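You operate a simulated robot arm through the tools that you are given. There is no shell and no other tool. Be economical: measure what you need, move in short steps, check, and stop when the job is done.

Carry out the task below with a simulated robot arm. There is one attempt and no reset: what you move stays moved.

TASK
Stack the blue small box from the top of the folding table on top of the green small box. Then stack the cream candle from the top of the folding table on top of the orange candle.
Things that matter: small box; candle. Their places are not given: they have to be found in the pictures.

It is judged by the outcome, as a careful person would: the job done as asked, and still so three seconds after it is handed in. It fails if anything else is knocked over, pushed out of place, dropped, spilled or broken.

THE ROBOT
A 7-joint arm with a two-finger parallel gripper, fixed in place. Base frame: the origin is at the foot of the arm, x ahead of it, y to its left, z up; the work surface is at about z = 0. Lengths are in mm, angles in rad, forces in N, time in s.
With the tool pointing down near the work surface it reaches from about 240 to 620 mm from the base axis. Its first joint turns from -1.152 to 1.152 rad. Payload 2.6 kg.
Tool frame: the origin (TCP) lies between the finger pads and is the grasp point; the fingertips stand 30 mm ahead of it; z points along the fingers, y is the line along which they close. The gripper opens to 94 mm. The fingers are 28 mm wide and 10 mm thick; the gripper's body (50 by 96 mm) begins 55 mm behind the TCP.
Orientation is that of the tool frame in the base frame, as a unit quaternion [x, y, z, w]. With the fingers straight down and closing along the base's y, the tool's x points along the base's -x, its y along +y and its z along -z.

THE INTERFACE
- The arm moves only by the tool step_arm. Its argument "plan" is one flat list of numbers, 6 for each row, row after row: the shift along the base's x, y, z in cm, then the turn, a rotation vector about the base's x, y, z in rad. In form: [x, y, z, rx, ry, rz, x, y, z, rx, ry, rz, ...]. A call has 1 to 8 rows; each row is the pose to reach, as a shift and turn from the pose commanded when the call began. "gripper" is the opening, from 0 (shut) to 1 (fully open), set as the call begins (left out, the last holds). A row lasts 0.2 s, in which the tool goes at most 50 mm and 0.15 rad; a call with a longer step from one row to the next is refused whole, and so is a gripper value outside its range. A pose out of reach is approached as far as the arm can. The call stops where the force on the tool passes 40 N (or 10 N more than at its start, if that is more) or the arm is blocked; 0.2 s more then pass. The fingers move at their own pace (about 72 mm/s each) and stop on an object; they squeeze with about 40 N. The grip force told is the motor's: it shows also when the fingers shut on nothing. Time passes only in rows, and 0.2 s behind the last, so rows that repeat a pose let the fingers close. It gives the time, the measured TCP pose, the force on the tool (base axes), the opening and the grip force at its end, in the units of the frame above (readings bear some noise).
- Cameras (640 x 400 px; columns grow to the right, rows downward): "scene" is fixed at [17.6, 432.9, 575.8]; the picture's right is [-0.83, -0.56, 0.00], its down [-0.26, 0.38, -0.89] and it looks along [0.49, -0.74, -0.46] (base axes); focal length 326 px, centre (320, 200). "wrist" rides on the gripper at [-37, 0, -58] in the tool frame; the picture's right is [0.00, -1.00, 0.00], its down [0.97, 0.00, -0.24] and it looks along [0.24, 0.00, 0.97] (tool axes); focal length 218 px, centre (320, 200).
- camera(camera): a new picture of that camera. No time passes.
- pixel_to_xyz(camera, pixels): for up to 12 pixels [column, row] of the newest picture of that camera ("zoom" is the newest enlarged one), the place [x, y, z] in the base frame of the surface seen there, good to about 3 mm, but the place of the scene camera against the robot may be out by one fixed shift of up to 25 mm in any direction. No time passes.
- inspect(camera, box): a new picture of the part [left, top, right, bottom] of that camera's present view, enlarged. No time passes.
- job_done(): hands the job in; it is judged then, once.

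Work in short steps. Measure before you move; look again where a grasp or a placing could have gone wrong, and mend it. You have 80 turns and 46 pictures in all, the two below and enlarged ones among them. Open the gripper and draw the arm clear of the work before you hand the job in, unless the task says otherwise; then end with one line.

The tools are called after "Call:" as a command line: name --argument value ..., lists and objects as JSON in quotes. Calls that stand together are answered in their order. step_arm: Moves the arm, as the interface text tells. Its arguments: {"type":"object","properties":{"plan":{"type":"array","items":{"type":"number"}},"gripper":{"type":"number"}},"required":["plan"]} The other tools are called the same way: camera (camera) takes a picture; pixel_to_xyz (camera, pixels) gives the place of the surface under pixels of a picture; inspect (camera, box) takes an enlarged picture of a part of a camera's view; job_done () hands the job in.

At the start:

```text
time_s: 0.0
position: [351.2, -80.0, 377.6]
tool_rot: [0.0, 1.0, 0.0, 0.001]
ft_force: [-0.3, -0.3, 0.3]
opening: 94.2
gripper_force: 0.0
```

scene: 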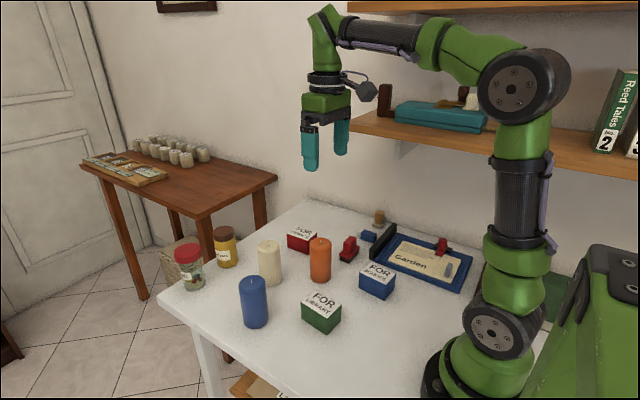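
wrist: 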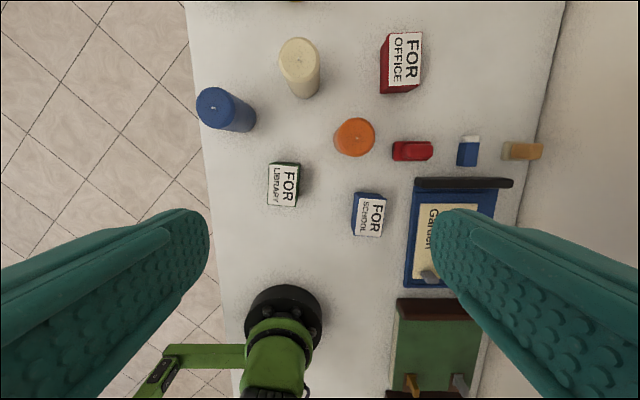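

The wrist view shows the blue box at about (369,214), the green box at (284,184), the cream candle at (300,60) and the orange candle at (354,137). I'll measure these points first.

Call:
pixel_to_xyz --camera "wrist" --pixels '[[358, 197], [387, 201], [382, 236], [355, 233], [272, 164], [298, 166], [295, 205], [268, 203], [298, 57], [354, 136], [282, 57], [318, 57]]'

Call:
inspect --camera "wrist" --box '[200, 100, 440, 250]'

Call:
inspect --camera "scene" --box '[160, 200, 480, 400]'

```text
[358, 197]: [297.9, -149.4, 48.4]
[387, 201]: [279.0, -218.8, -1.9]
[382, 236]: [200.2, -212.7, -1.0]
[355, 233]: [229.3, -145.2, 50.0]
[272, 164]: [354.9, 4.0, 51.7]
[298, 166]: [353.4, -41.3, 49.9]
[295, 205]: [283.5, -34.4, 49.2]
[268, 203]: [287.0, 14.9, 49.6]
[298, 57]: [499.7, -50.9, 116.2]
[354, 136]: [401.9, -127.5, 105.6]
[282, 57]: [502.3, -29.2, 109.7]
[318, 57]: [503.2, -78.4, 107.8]
```

```text
2.67 times, centred on (320, 175) of wrist
```

zoom: 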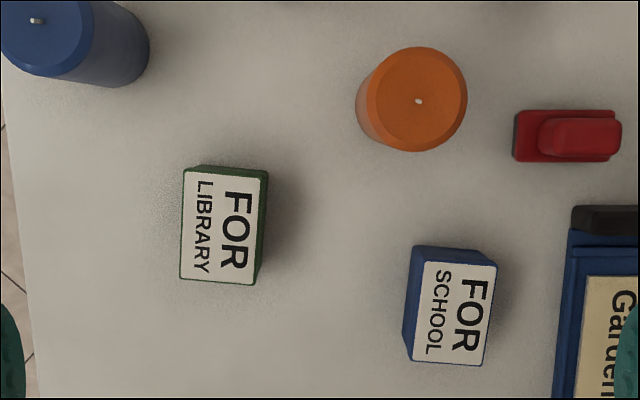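

```text
2.00 times, centred on (320, 300) of scene
```

zoom: 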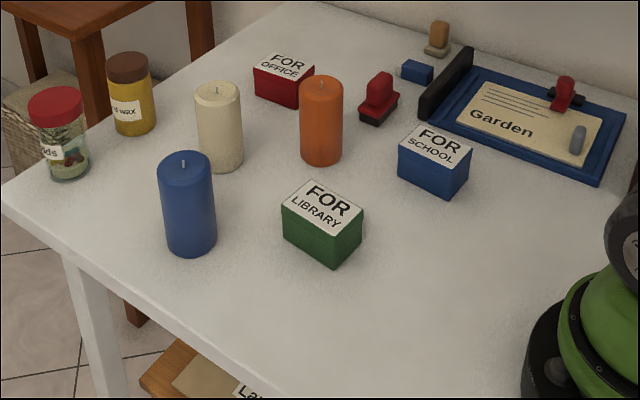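

The boxes are about 70×50×50 mm. The blue one is centred near (263,-172) and the green one near (320,-14), both turned slightly in yaw. I'll go above the blue box, staying high, for a closer look.

Call:
step_arm --plan '[-1.8, -1.8, -3.4, 0, 0, 0, -3.6, -3.6, -6.8, 0, 0, 0, -5.4, -5.4, -10.2, 0, 0, 0, -7.2, -7.2, -13.6, 0, 0, 0, -8.8, -9.2, -16, 0, 0, 0, -8.8, -9.2, -16, 0, 0, 0]' --gripper 1

Call:
inspect --camera "wrist" --box '[160, 100, 480, 300]'

```text
time_s: 1.4
position: [263.6, -171.9, 217.6]
tool_rot: [0.0, 1.0, 0.0, 0.001]
ft_force: [0.7, 0.0, 1.0]
opening: 93.9
gripper_force: 0.0
```

```text
2.00 times, centred on (320, 200) of wrist
```

zoom: 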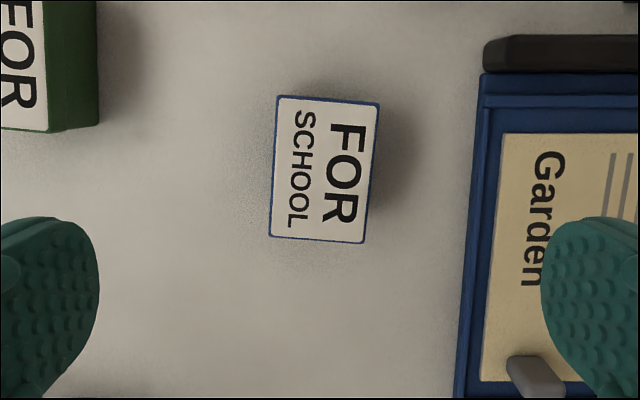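

Call:
pixel_to_xyz --camera "zoom" --pixels '[[279, 99], [376, 105], [363, 239], [272, 234], [323, 170], [482, 150], [462, 360], [46, 5], [47, 128], [97, 122]]'

```text
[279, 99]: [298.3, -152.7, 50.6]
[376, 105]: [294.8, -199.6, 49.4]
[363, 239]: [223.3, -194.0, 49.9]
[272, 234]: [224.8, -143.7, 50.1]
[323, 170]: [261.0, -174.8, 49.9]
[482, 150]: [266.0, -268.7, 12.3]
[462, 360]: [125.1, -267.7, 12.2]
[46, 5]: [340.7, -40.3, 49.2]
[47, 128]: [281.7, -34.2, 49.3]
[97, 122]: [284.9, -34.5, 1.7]
```

The blue box centre is about (260.5,-172.5), its top is at z=50 and its yaw is about -0.08. I'll turn to match and go down to TCP z≈38.

Call:
step_arm --plan '[-0.3, -0.05, -4, 0, 0, -0.08, -0.3, -0.05, -8, 0, 0, -0.08, -0.3, -0.05, -12, 0, 0, -0.08, -0.3, -0.05, -15, 0, 0, -0.08, -0.3, -0.05, -17, 0, 0, -0.08, -0.3, -0.05, -17.9, 0, 0, -0.08, -0.3, -0.05, -17.9, 0, 0, -0.08]'

Call:
step_arm --plan '[0, 0, 0, 0, 0, 0, 0, 0, 0, 0, 0, 0, 0, 0, 0, 0, 0, 0]' --gripper 0

```text
time_s: 3.0
position: [261.9, -172.6, 38.5]
tool_rot: [0.04, 0.999, 0.0, 0.0]
ft_force: [-0.3, -0.1, 0.8]
opening: 94.0
gripper_force: 0.1
```

```text
time_s: 3.8
position: [260.7, -172.9, 38.9]
tool_rot: [0.04, 0.999, 0.0, 0.0]
ft_force: [-0.8, -0.3, -0.1]
opening: 55.4
gripper_force: 40.4
```

The gripper closed on the box at 55.4 mm with 40 N. I'll lift it and check.

Call:
step_arm --plan '[0, 0, 3, 0, 0, 0, 0, 0, 7, 0, 0, 0, 0, 0, 11, 0, 0, 0, 0, 0, 13, 0, 0, 0, 0, 0, 13, 0, 0, 0]'

Call:
camera --camera "wrist"

Call:
camera --camera "scene"

```text
time_s: 5.0
position: [262.0, -172.4, 169.7]
tool_rot: [0.04, 0.999, 0.0, 0.0]
ft_force: [-0.2, 0.2, 0.1]
opening: 55.7
gripper_force: 40.0
```

```text
40 pictures are left
```

wrist: 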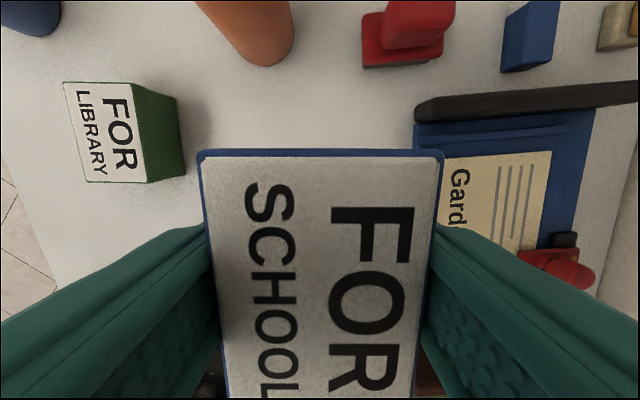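

```text
39 pictures are left
```

scene: 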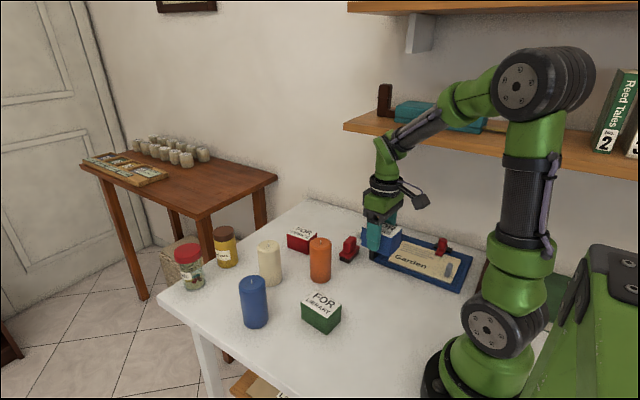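

The box is held square. Next I'll measure the green box's top corners and the front edge of the held box.

Call:
pixel_to_xyz --camera "wrist" --pixels '[[67, 86], [131, 85], [144, 179], [86, 179], [205, 158], [320, 154], [438, 157], [100, 120]]'

```text
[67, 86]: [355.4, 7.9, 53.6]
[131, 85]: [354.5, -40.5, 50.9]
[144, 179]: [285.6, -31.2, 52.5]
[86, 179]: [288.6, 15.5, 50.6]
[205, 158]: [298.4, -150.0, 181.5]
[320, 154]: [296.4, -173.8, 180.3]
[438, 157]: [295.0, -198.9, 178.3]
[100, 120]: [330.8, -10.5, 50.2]
```

The green top is centred near (320.3,-13) with yaw about -0.09. I'll carry the blue box above it and then go down towards TCP z≈90.

Call:
step_arm --plan '[1.5, 4, 0, 0, 0, -0.01, 3, 8, 0, 0, 0, -0.01, 4.5, 12, 0, 0, 0, -0.01, 5.9, 15.95, 0, 0, 0, -0.01, 5.9, 15.95, 0, 0, 0, -0.01, 5.9, 15.95, -3, 0, 0, -0.01, 5.9, 15.95, -6, 0, 0, -0.01, 5.9, 15.95, -6, 0, 0, -0.01]'

Call:
inspect --camera "scene" --box '[240, 240, 400, 340]'

Call:
camera --camera "wrist"

```text
time_s: 6.8
position: [320.2, -13.2, 109.5]
tool_rot: [0.044, 0.999, 0.0, 0.0]
ft_force: [0.3, 1.1, -1.4]
opening: 55.4
gripper_force: 39.8
```

```text
4.00 times, centred on (320, 290) of scene
```

zoom: 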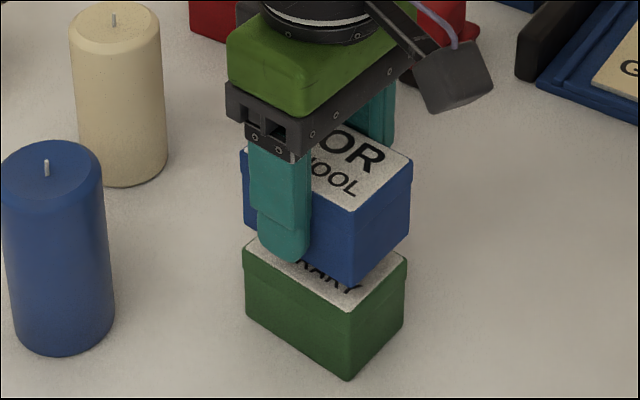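

```text
37 pictures are left
```

wrist: 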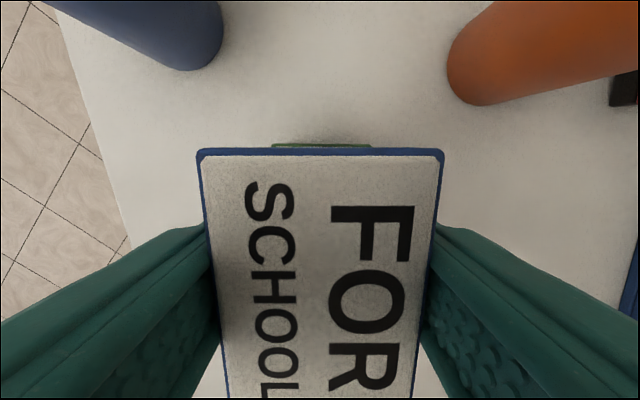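

The two boxes are well aligned. I'll lower the blue one the last 20 mm, watching the force.

Call:
step_arm --plan '[0, 0, -1, 0, 0, 0, 0, 0, -1.5, 0, 0, 0, 0, 0, -1.8, 0, 0, 0, 0, 0, -1.95, 0, 0, 0, 0, 0, -1.95, 0, 0, 0]'

Call:
inspect --camera "scene" --box '[240, 240, 400, 340]'

```text
time_s: 8.0
position: [319.6, -14.2, 90.5]
tool_rot: [0.046, 0.999, 0.001, 0.002]
ft_force: [-7.8, -0.4, 28.2]
opening: 55.8
gripper_force: 39.9
```

```text
4.00 times, centred on (320, 290) of scene
```

zoom: 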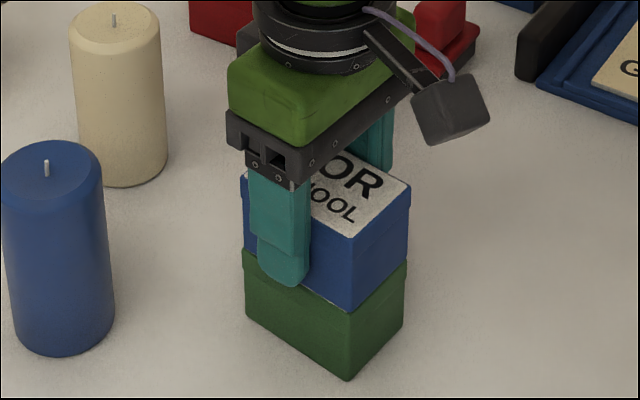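

There is contact at 28 N and the box is seated. I'll ease off slightly, open, and then rise.

Call:
step_arm --plan '[0, 0, 0.07, 0, 0, 0]'

Call:
step_arm --plan '[0, 0, 0, 0, 0, 0, 0, 0, 0, 0, 0, 0, 0, 0, 0, 0, 0, 0]' --gripper 1

Call:
step_arm --plan '[0, 0, 2, 0, 0, 0, 0, 0, 5, 0, 0, 0, 0, 0, 9, 0, 0, 0, 0, 0, 13, 0, 0, 0, 0, 0, 17, 0, 0, 0, 0, 0, 17, 0, 0, 0]'

Call:
camera --camera "wrist"

Call:
camera --camera "scene"

```text
time_s: 8.4
position: [320.4, -13.1, 90.6]
tool_rot: [0.044, 0.999, 0.0, 0.001]
ft_force: [-3.6, 0.4, 24.1]
opening: 55.4
gripper_force: 40.0
```

```text
time_s: 9.2
position: [320.8, -13.1, 89.2]
tool_rot: [0.045, 0.999, 0.0, 0.0]
ft_force: [-1.5, -0.1, -0.4]
opening: 94.0
gripper_force: 0.0
```

```text
time_s: 10.6
position: [318.6, -13.7, 260.9]
tool_rot: [0.044, 0.999, -0.001, 0.0]
ft_force: [-0.2, -0.5, -0.5]
opening: 94.0
gripper_force: 0.1
```

```text
35 pictures are left
```

wrist: 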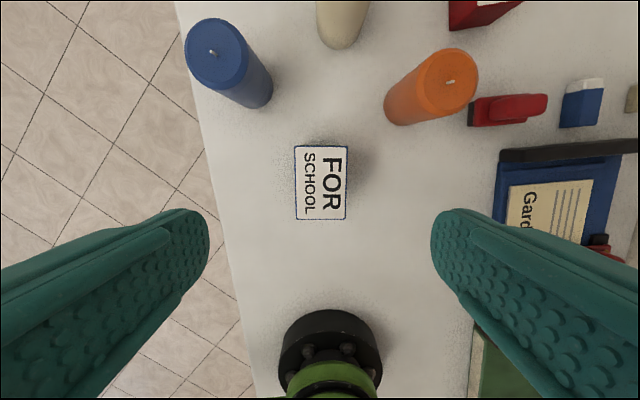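

```text
34 pictures are left
```

scene: 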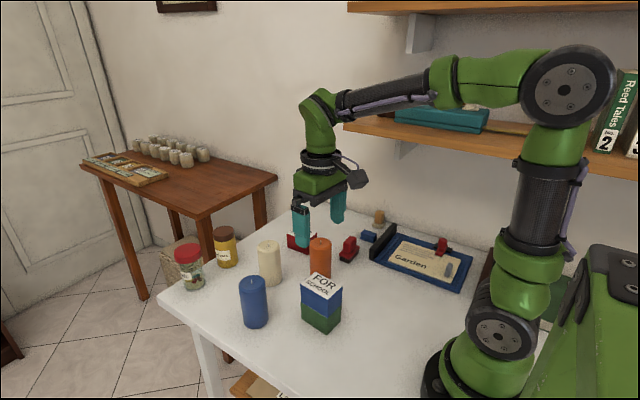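

The stack is good. Next I'll move high above the cream candle at about (500,-52), turning the yaw back to zero, and measure it.

Call:
step_arm --plan '[4, -1, 0, 0, 0, 0.09, 8, -2, 0, 0, 0, 0.09, 12, -3, 0, 0, 0, 0.09, 16, -3.5, 0, 0, 0, 0.09, 18.1, -3.8, 0, 0, 0, 0.09, 18.1, -3.8, 0, 0, 0, 0.09]'

Call:
camera --camera "wrist"

```text
time_s: 12.0
position: [501.9, -50.7, 261.8]
tool_rot: [0.0, 1.0, 0.0, 0.001]
ft_force: [0.3, 0.4, 0.2]
opening: 93.9
gripper_force: 0.1
```

```text
33 pictures are left
```

wrist: 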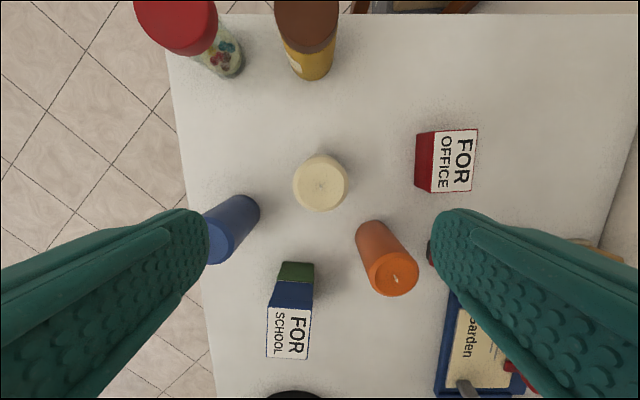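

Call:
pixel_to_xyz --camera "wrist" --pixels '[[297, 184], [344, 184], [320, 161], [320, 206], [310, 195], [366, 272], [415, 272], [391, 252], [391, 290], [382, 265], [418, 190], [240, 200]]'

Call:
inspect --camera "wrist" --box '[270, 140, 430, 300]'

```text
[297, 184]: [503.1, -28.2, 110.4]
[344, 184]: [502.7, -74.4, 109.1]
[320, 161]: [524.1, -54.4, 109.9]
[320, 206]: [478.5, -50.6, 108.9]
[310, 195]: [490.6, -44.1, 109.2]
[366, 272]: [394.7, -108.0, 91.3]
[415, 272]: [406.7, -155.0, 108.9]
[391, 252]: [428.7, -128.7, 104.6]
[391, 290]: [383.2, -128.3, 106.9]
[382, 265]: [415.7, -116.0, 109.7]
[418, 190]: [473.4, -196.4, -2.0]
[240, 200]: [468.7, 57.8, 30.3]
```

```text
2.50 times, centred on (350, 220) of wrist
```

zoom: 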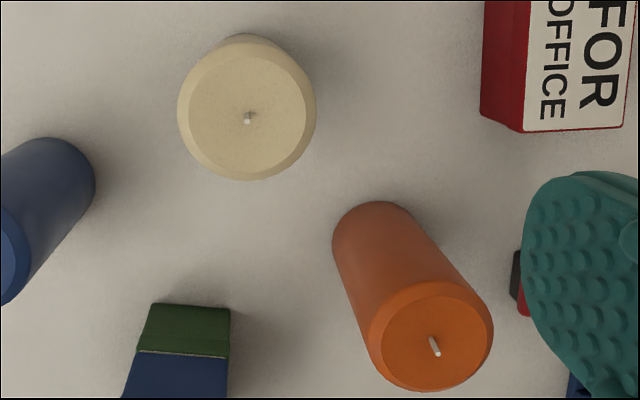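

The cream candle is centred at (501,-52) with its top at 109, and its wick is short. I'll go down to TCP z≈72 and grip it.

Call:
step_arm --plan '[-0.05, -0.12, -4, 0, 0, 0, -0.05, -0.12, -8, 0, 0, 0, -0.05, -0.12, -12, 0, 0, 0, -0.05, -0.12, -15.5, 0, 0, 0, -0.05, -0.12, -18, 0, 0, 0, -0.05, -0.12, -19, 0, 0, 0, -0.05, -0.12, -19, 0, 0, 0]'

Call:
step_arm --plan '[0, 0, 0, 0, 0, 0, 0, 0, 0, 0, 0, 0, 0, 0, 0, 0, 0, 0]' --gripper 0

Call:
inspect --camera "scene" --box '[200, 180, 360, 280]'

```text
time_s: 13.6
position: [500.0, -51.6, 67.9]
tool_rot: [0.0, 1.0, 0.0, 0.001]
ft_force: [-0.2, 0.1, -0.1]
opening: 94.0
gripper_force: 0.0
```

```text
time_s: 14.4
position: [500.0, -51.6, 68.3]
tool_rot: [0.001, 1.0, 0.0, 0.0]
ft_force: [-0.5, 0.1, -0.8]
opening: 55.5
gripper_force: 39.5
```

```text
4.00 times, centred on (280, 230) of scene
```

zoom: 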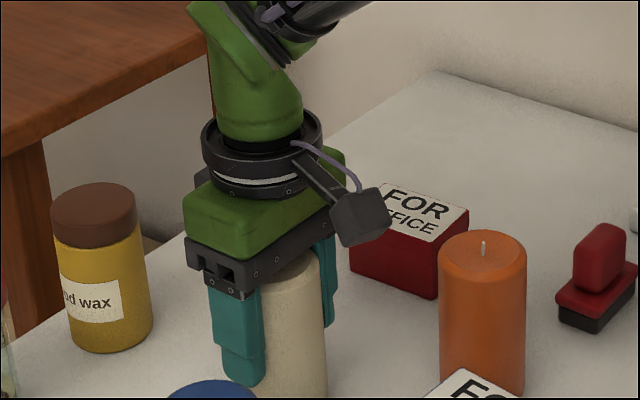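

It's gripped at 55.5 mm. I'll lift straight up by 15 cm and look at both candles.

Call:
step_arm --plan '[0, 0, 3, 0, 0, 0, 0, 0, 7, 0, 0, 0, 0, 0, 11, 0, 0, 0, 0, 0, 15, 0, 0, 0, 0, 0, 15, 0, 0, 0]'

Call:
camera --camera "wrist"

Call:
camera --camera "scene"

```text
time_s: 15.6
position: [501.0, -53.1, 220.2]
tool_rot: [0.0, 1.0, 0.0, 0.0]
ft_force: [-0.9, 0.0, -2.6]
opening: 55.1
gripper_force: 39.8
```

```text
30 pictures are left
```

wrist: 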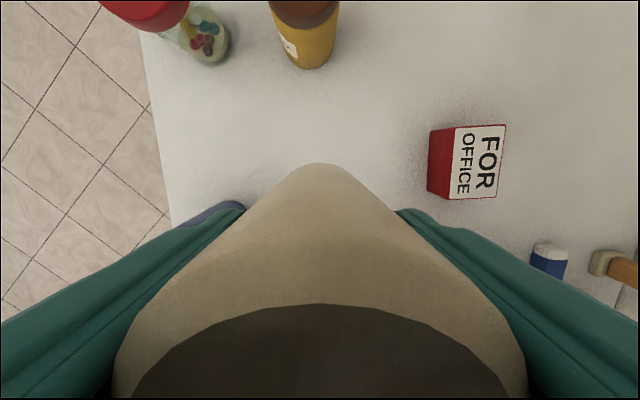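

```text
29 pictures are left
```

scene: 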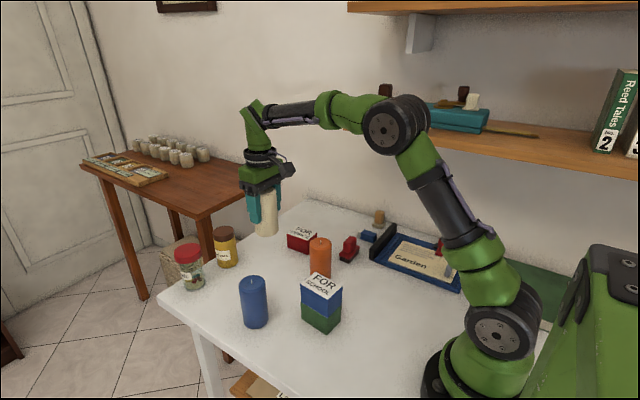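

The candle is held upright. To measure the orange candle accurately I'll move behind it, to about (300,-131), staying high so the wrist camera sees it ahead.

Call:
step_arm --plan '[-4, -1.5, 1, 0, 0, 0, -8, -3, 1, 0, 0, 0, -12, -4.5, 1, 0, 0, 0, -16, -6, 1, 0, 0, 0, -20, -7.8, 1, 0, 0, 0, -20, -7.8, 1, 0, 0, 0]'

Call:
camera --camera "wrist"

Call:
inspect --camera "wrist" --box '[240, 0, 400, 100]'

```text
time_s: 17.0
position: [298.3, -130.8, 229.6]
tool_rot: [0.0, 1.0, 0.0, 0.0]
ft_force: [-0.4, -0.4, -1.6]
opening: 54.9
gripper_force: 40.1
```

```text
28 pictures are left
```

wrist: 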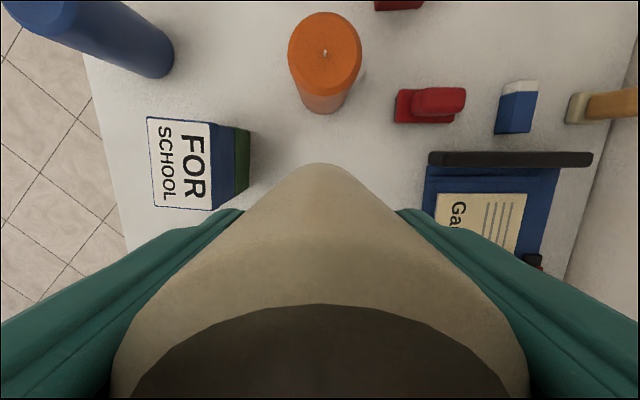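

```text
4.00 times, centred on (320, 50) of wrist
```

zoom: 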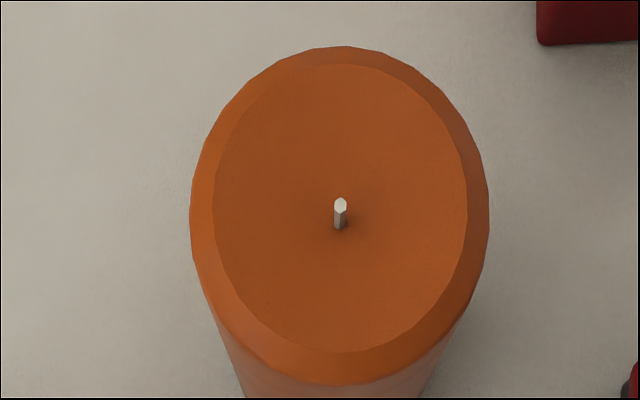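

Call:
pixel_to_xyz --camera "zoom" --pixels '[[340, 240], [222, 210], [458, 210], [340, 72], [340, 345], [200, 210], [480, 210], [300, 240], [380, 240], [340, 160]]'

Call:
pixel_to_xyz --camera "wrist" --pixels '[[320, 170], [320, 300]]'

```text
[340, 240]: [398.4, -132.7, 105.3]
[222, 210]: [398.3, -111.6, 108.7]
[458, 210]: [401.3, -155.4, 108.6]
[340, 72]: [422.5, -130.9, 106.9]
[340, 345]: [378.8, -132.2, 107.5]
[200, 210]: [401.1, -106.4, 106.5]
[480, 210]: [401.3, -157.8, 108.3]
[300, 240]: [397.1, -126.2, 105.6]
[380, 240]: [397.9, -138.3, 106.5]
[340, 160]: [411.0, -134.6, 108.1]
```

```text
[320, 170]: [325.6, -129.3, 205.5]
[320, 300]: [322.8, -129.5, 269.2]
```

The orange candle is centred at about (400.7,-133), with its rim at z≈108. I'll move the cream candle over it and come down partway for a check.

Call:
step_arm --plan '[3, -0.27, 0, 0, 0, 0, 6, -0.27, 0, 0, 0, 0, 9, -0.27, 0, 0, 0, 0, 10.05, -0.27, 0, 0, 0, 0, 10.05, -0.27, 0, 0, 0, 0, 10.05, -0.27, -2, 0, 0, 0, 10.05, -0.27, -3.3, 0, 0, 0, 10.05, -0.27, -3.3, 0, 0, 0]'

Call:
inspect --camera "scene" --box '[240, 180, 400, 280]'

Call:
camera --camera "wrist"

```text
time_s: 18.8
position: [399.9, -133.3, 197.5]
tool_rot: [0.0, 1.0, 0.0, 0.0]
ft_force: [0.8, 0.7, -1.7]
opening: 55.1
gripper_force: 40.4
```

```text
4.00 times, centred on (320, 230) of scene
```

zoom: 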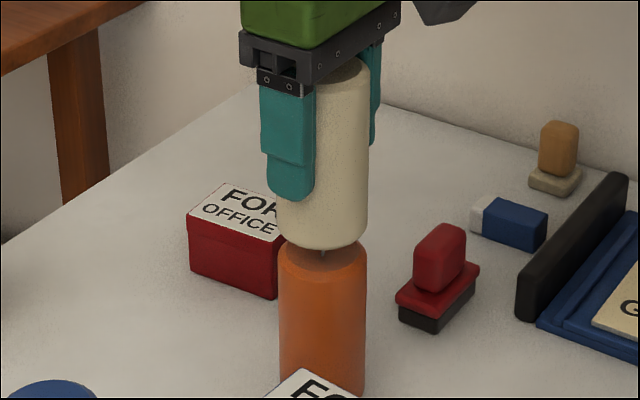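

```text
25 pictures are left
```

wrist: 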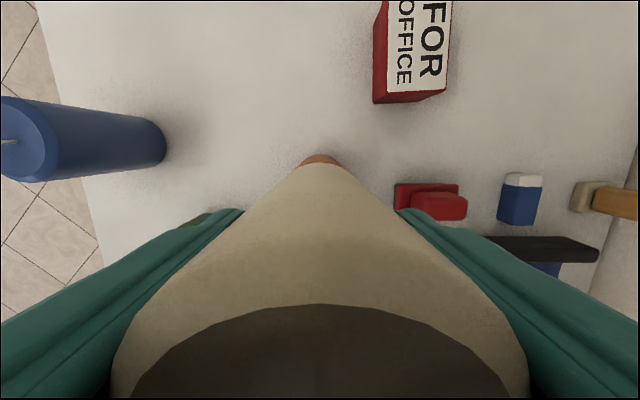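

The two candles line up: their scene edges are 278–368 and 279–367. I'll lower slowly, with small steps near the end.

Call:
step_arm --plan '[0, 0, -0.8, 0, 0, 0, 0, 0, -1.3, 0, 0, 0, 0, 0, -1.6, 0, 0, 0, 0, 0, -1.75, 0, 0, 0, 0, 0, -1.85, 0, 0, 0, 0, 0, -1.85, 0, 0, 0]'

Call:
inspect --camera "scene" --box '[240, 180, 400, 280]'

```text
time_s: 20.2
position: [400.2, -132.6, 179.3]
tool_rot: [0.0, 1.0, 0.0, 0.001]
ft_force: [-2.9, 1.2, 9.1]
opening: 55.2
gripper_force: 40.4
```

```text
4.00 times, centred on (320, 230) of scene
```

zoom: 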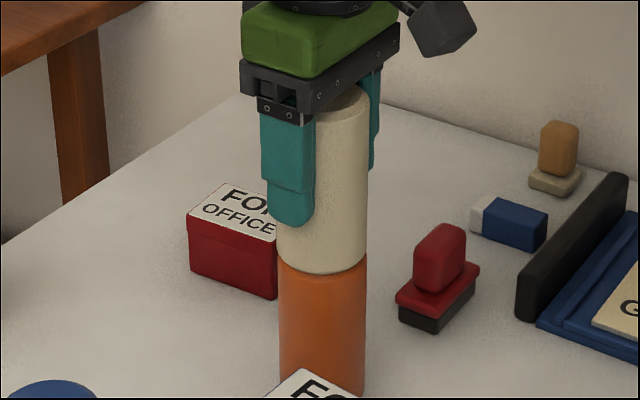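

Contact force is about 11 N and the candle sits flush. I'll release it and look before rising.

Call:
step_arm --plan '[0, 0, 0, 0, 0, 0, 0, 0, 0, 0, 0, 0, 0, 0, 0, 0, 0, 0]' --gripper 1

Call:
inspect --camera "scene" --box '[240, 180, 400, 280]'

```text
time_s: 21.0
position: [400.3, -131.6, 177.5]
tool_rot: [0.0, 1.0, 0.0, 0.0]
ft_force: [0.0, -0.1, 0.0]
opening: 93.9
gripper_force: 0.1
```

```text
4.00 times, centred on (320, 230) of scene
```

zoom: 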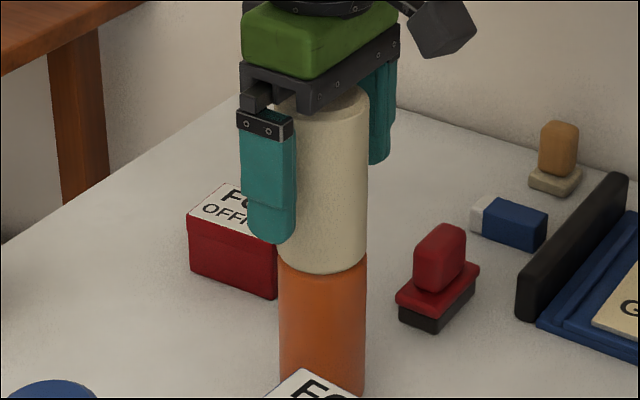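

The stack stands. I'll rise straight up, clear of it, and check.

Call:
step_arm --plan '[0, 0, 2, 0, 0, 0, 0, 0, 5, 0, 0, 0, 0, 0, 9, 0, 0, 0, 0, 0, 13, 0, 0, 0, 0, 0, 16, 0, 0, 0, -4, 0, 17, 0, 0, 0, -8, 0, 17, 0, 0, 0, -8, 0, 17, 0, 0, 0]'

Call:
camera --camera "scene"

Call:
camera --camera "wrist"

```text
time_s: 22.8
position: [320.4, -132.2, 347.6]
tool_rot: [0.0, 1.0, 0.001, 0.0]
ft_force: [0.1, 0.1, -0.6]
opening: 94.0
gripper_force: 0.2
```

```text
22 pictures are left
```

scene: 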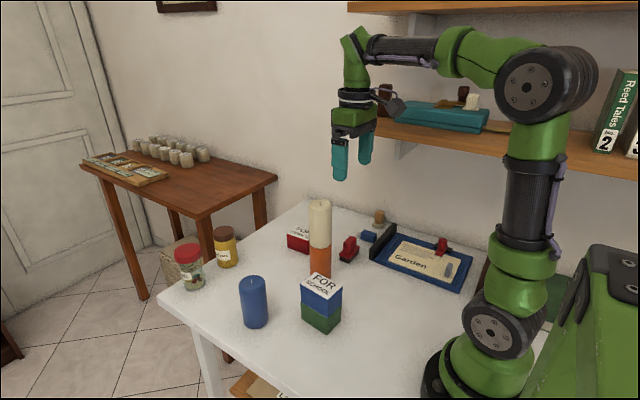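

```text
21 pictures are left
```

wrist: 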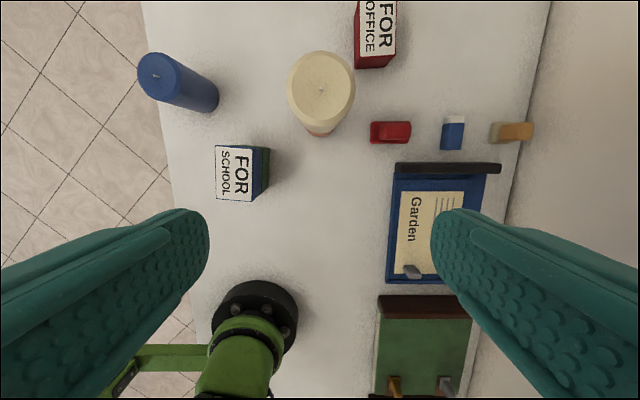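

Both stacks are standing, nothing else has moved, and the arm is clear, so I'm handing the job in.

Call:
job_done

```text
The job is handed in.
```

The blue box is stacked on the green box and the cream candle on the orange candle; both stacks were standing, with nothing else disturbed, when I handed the job in.
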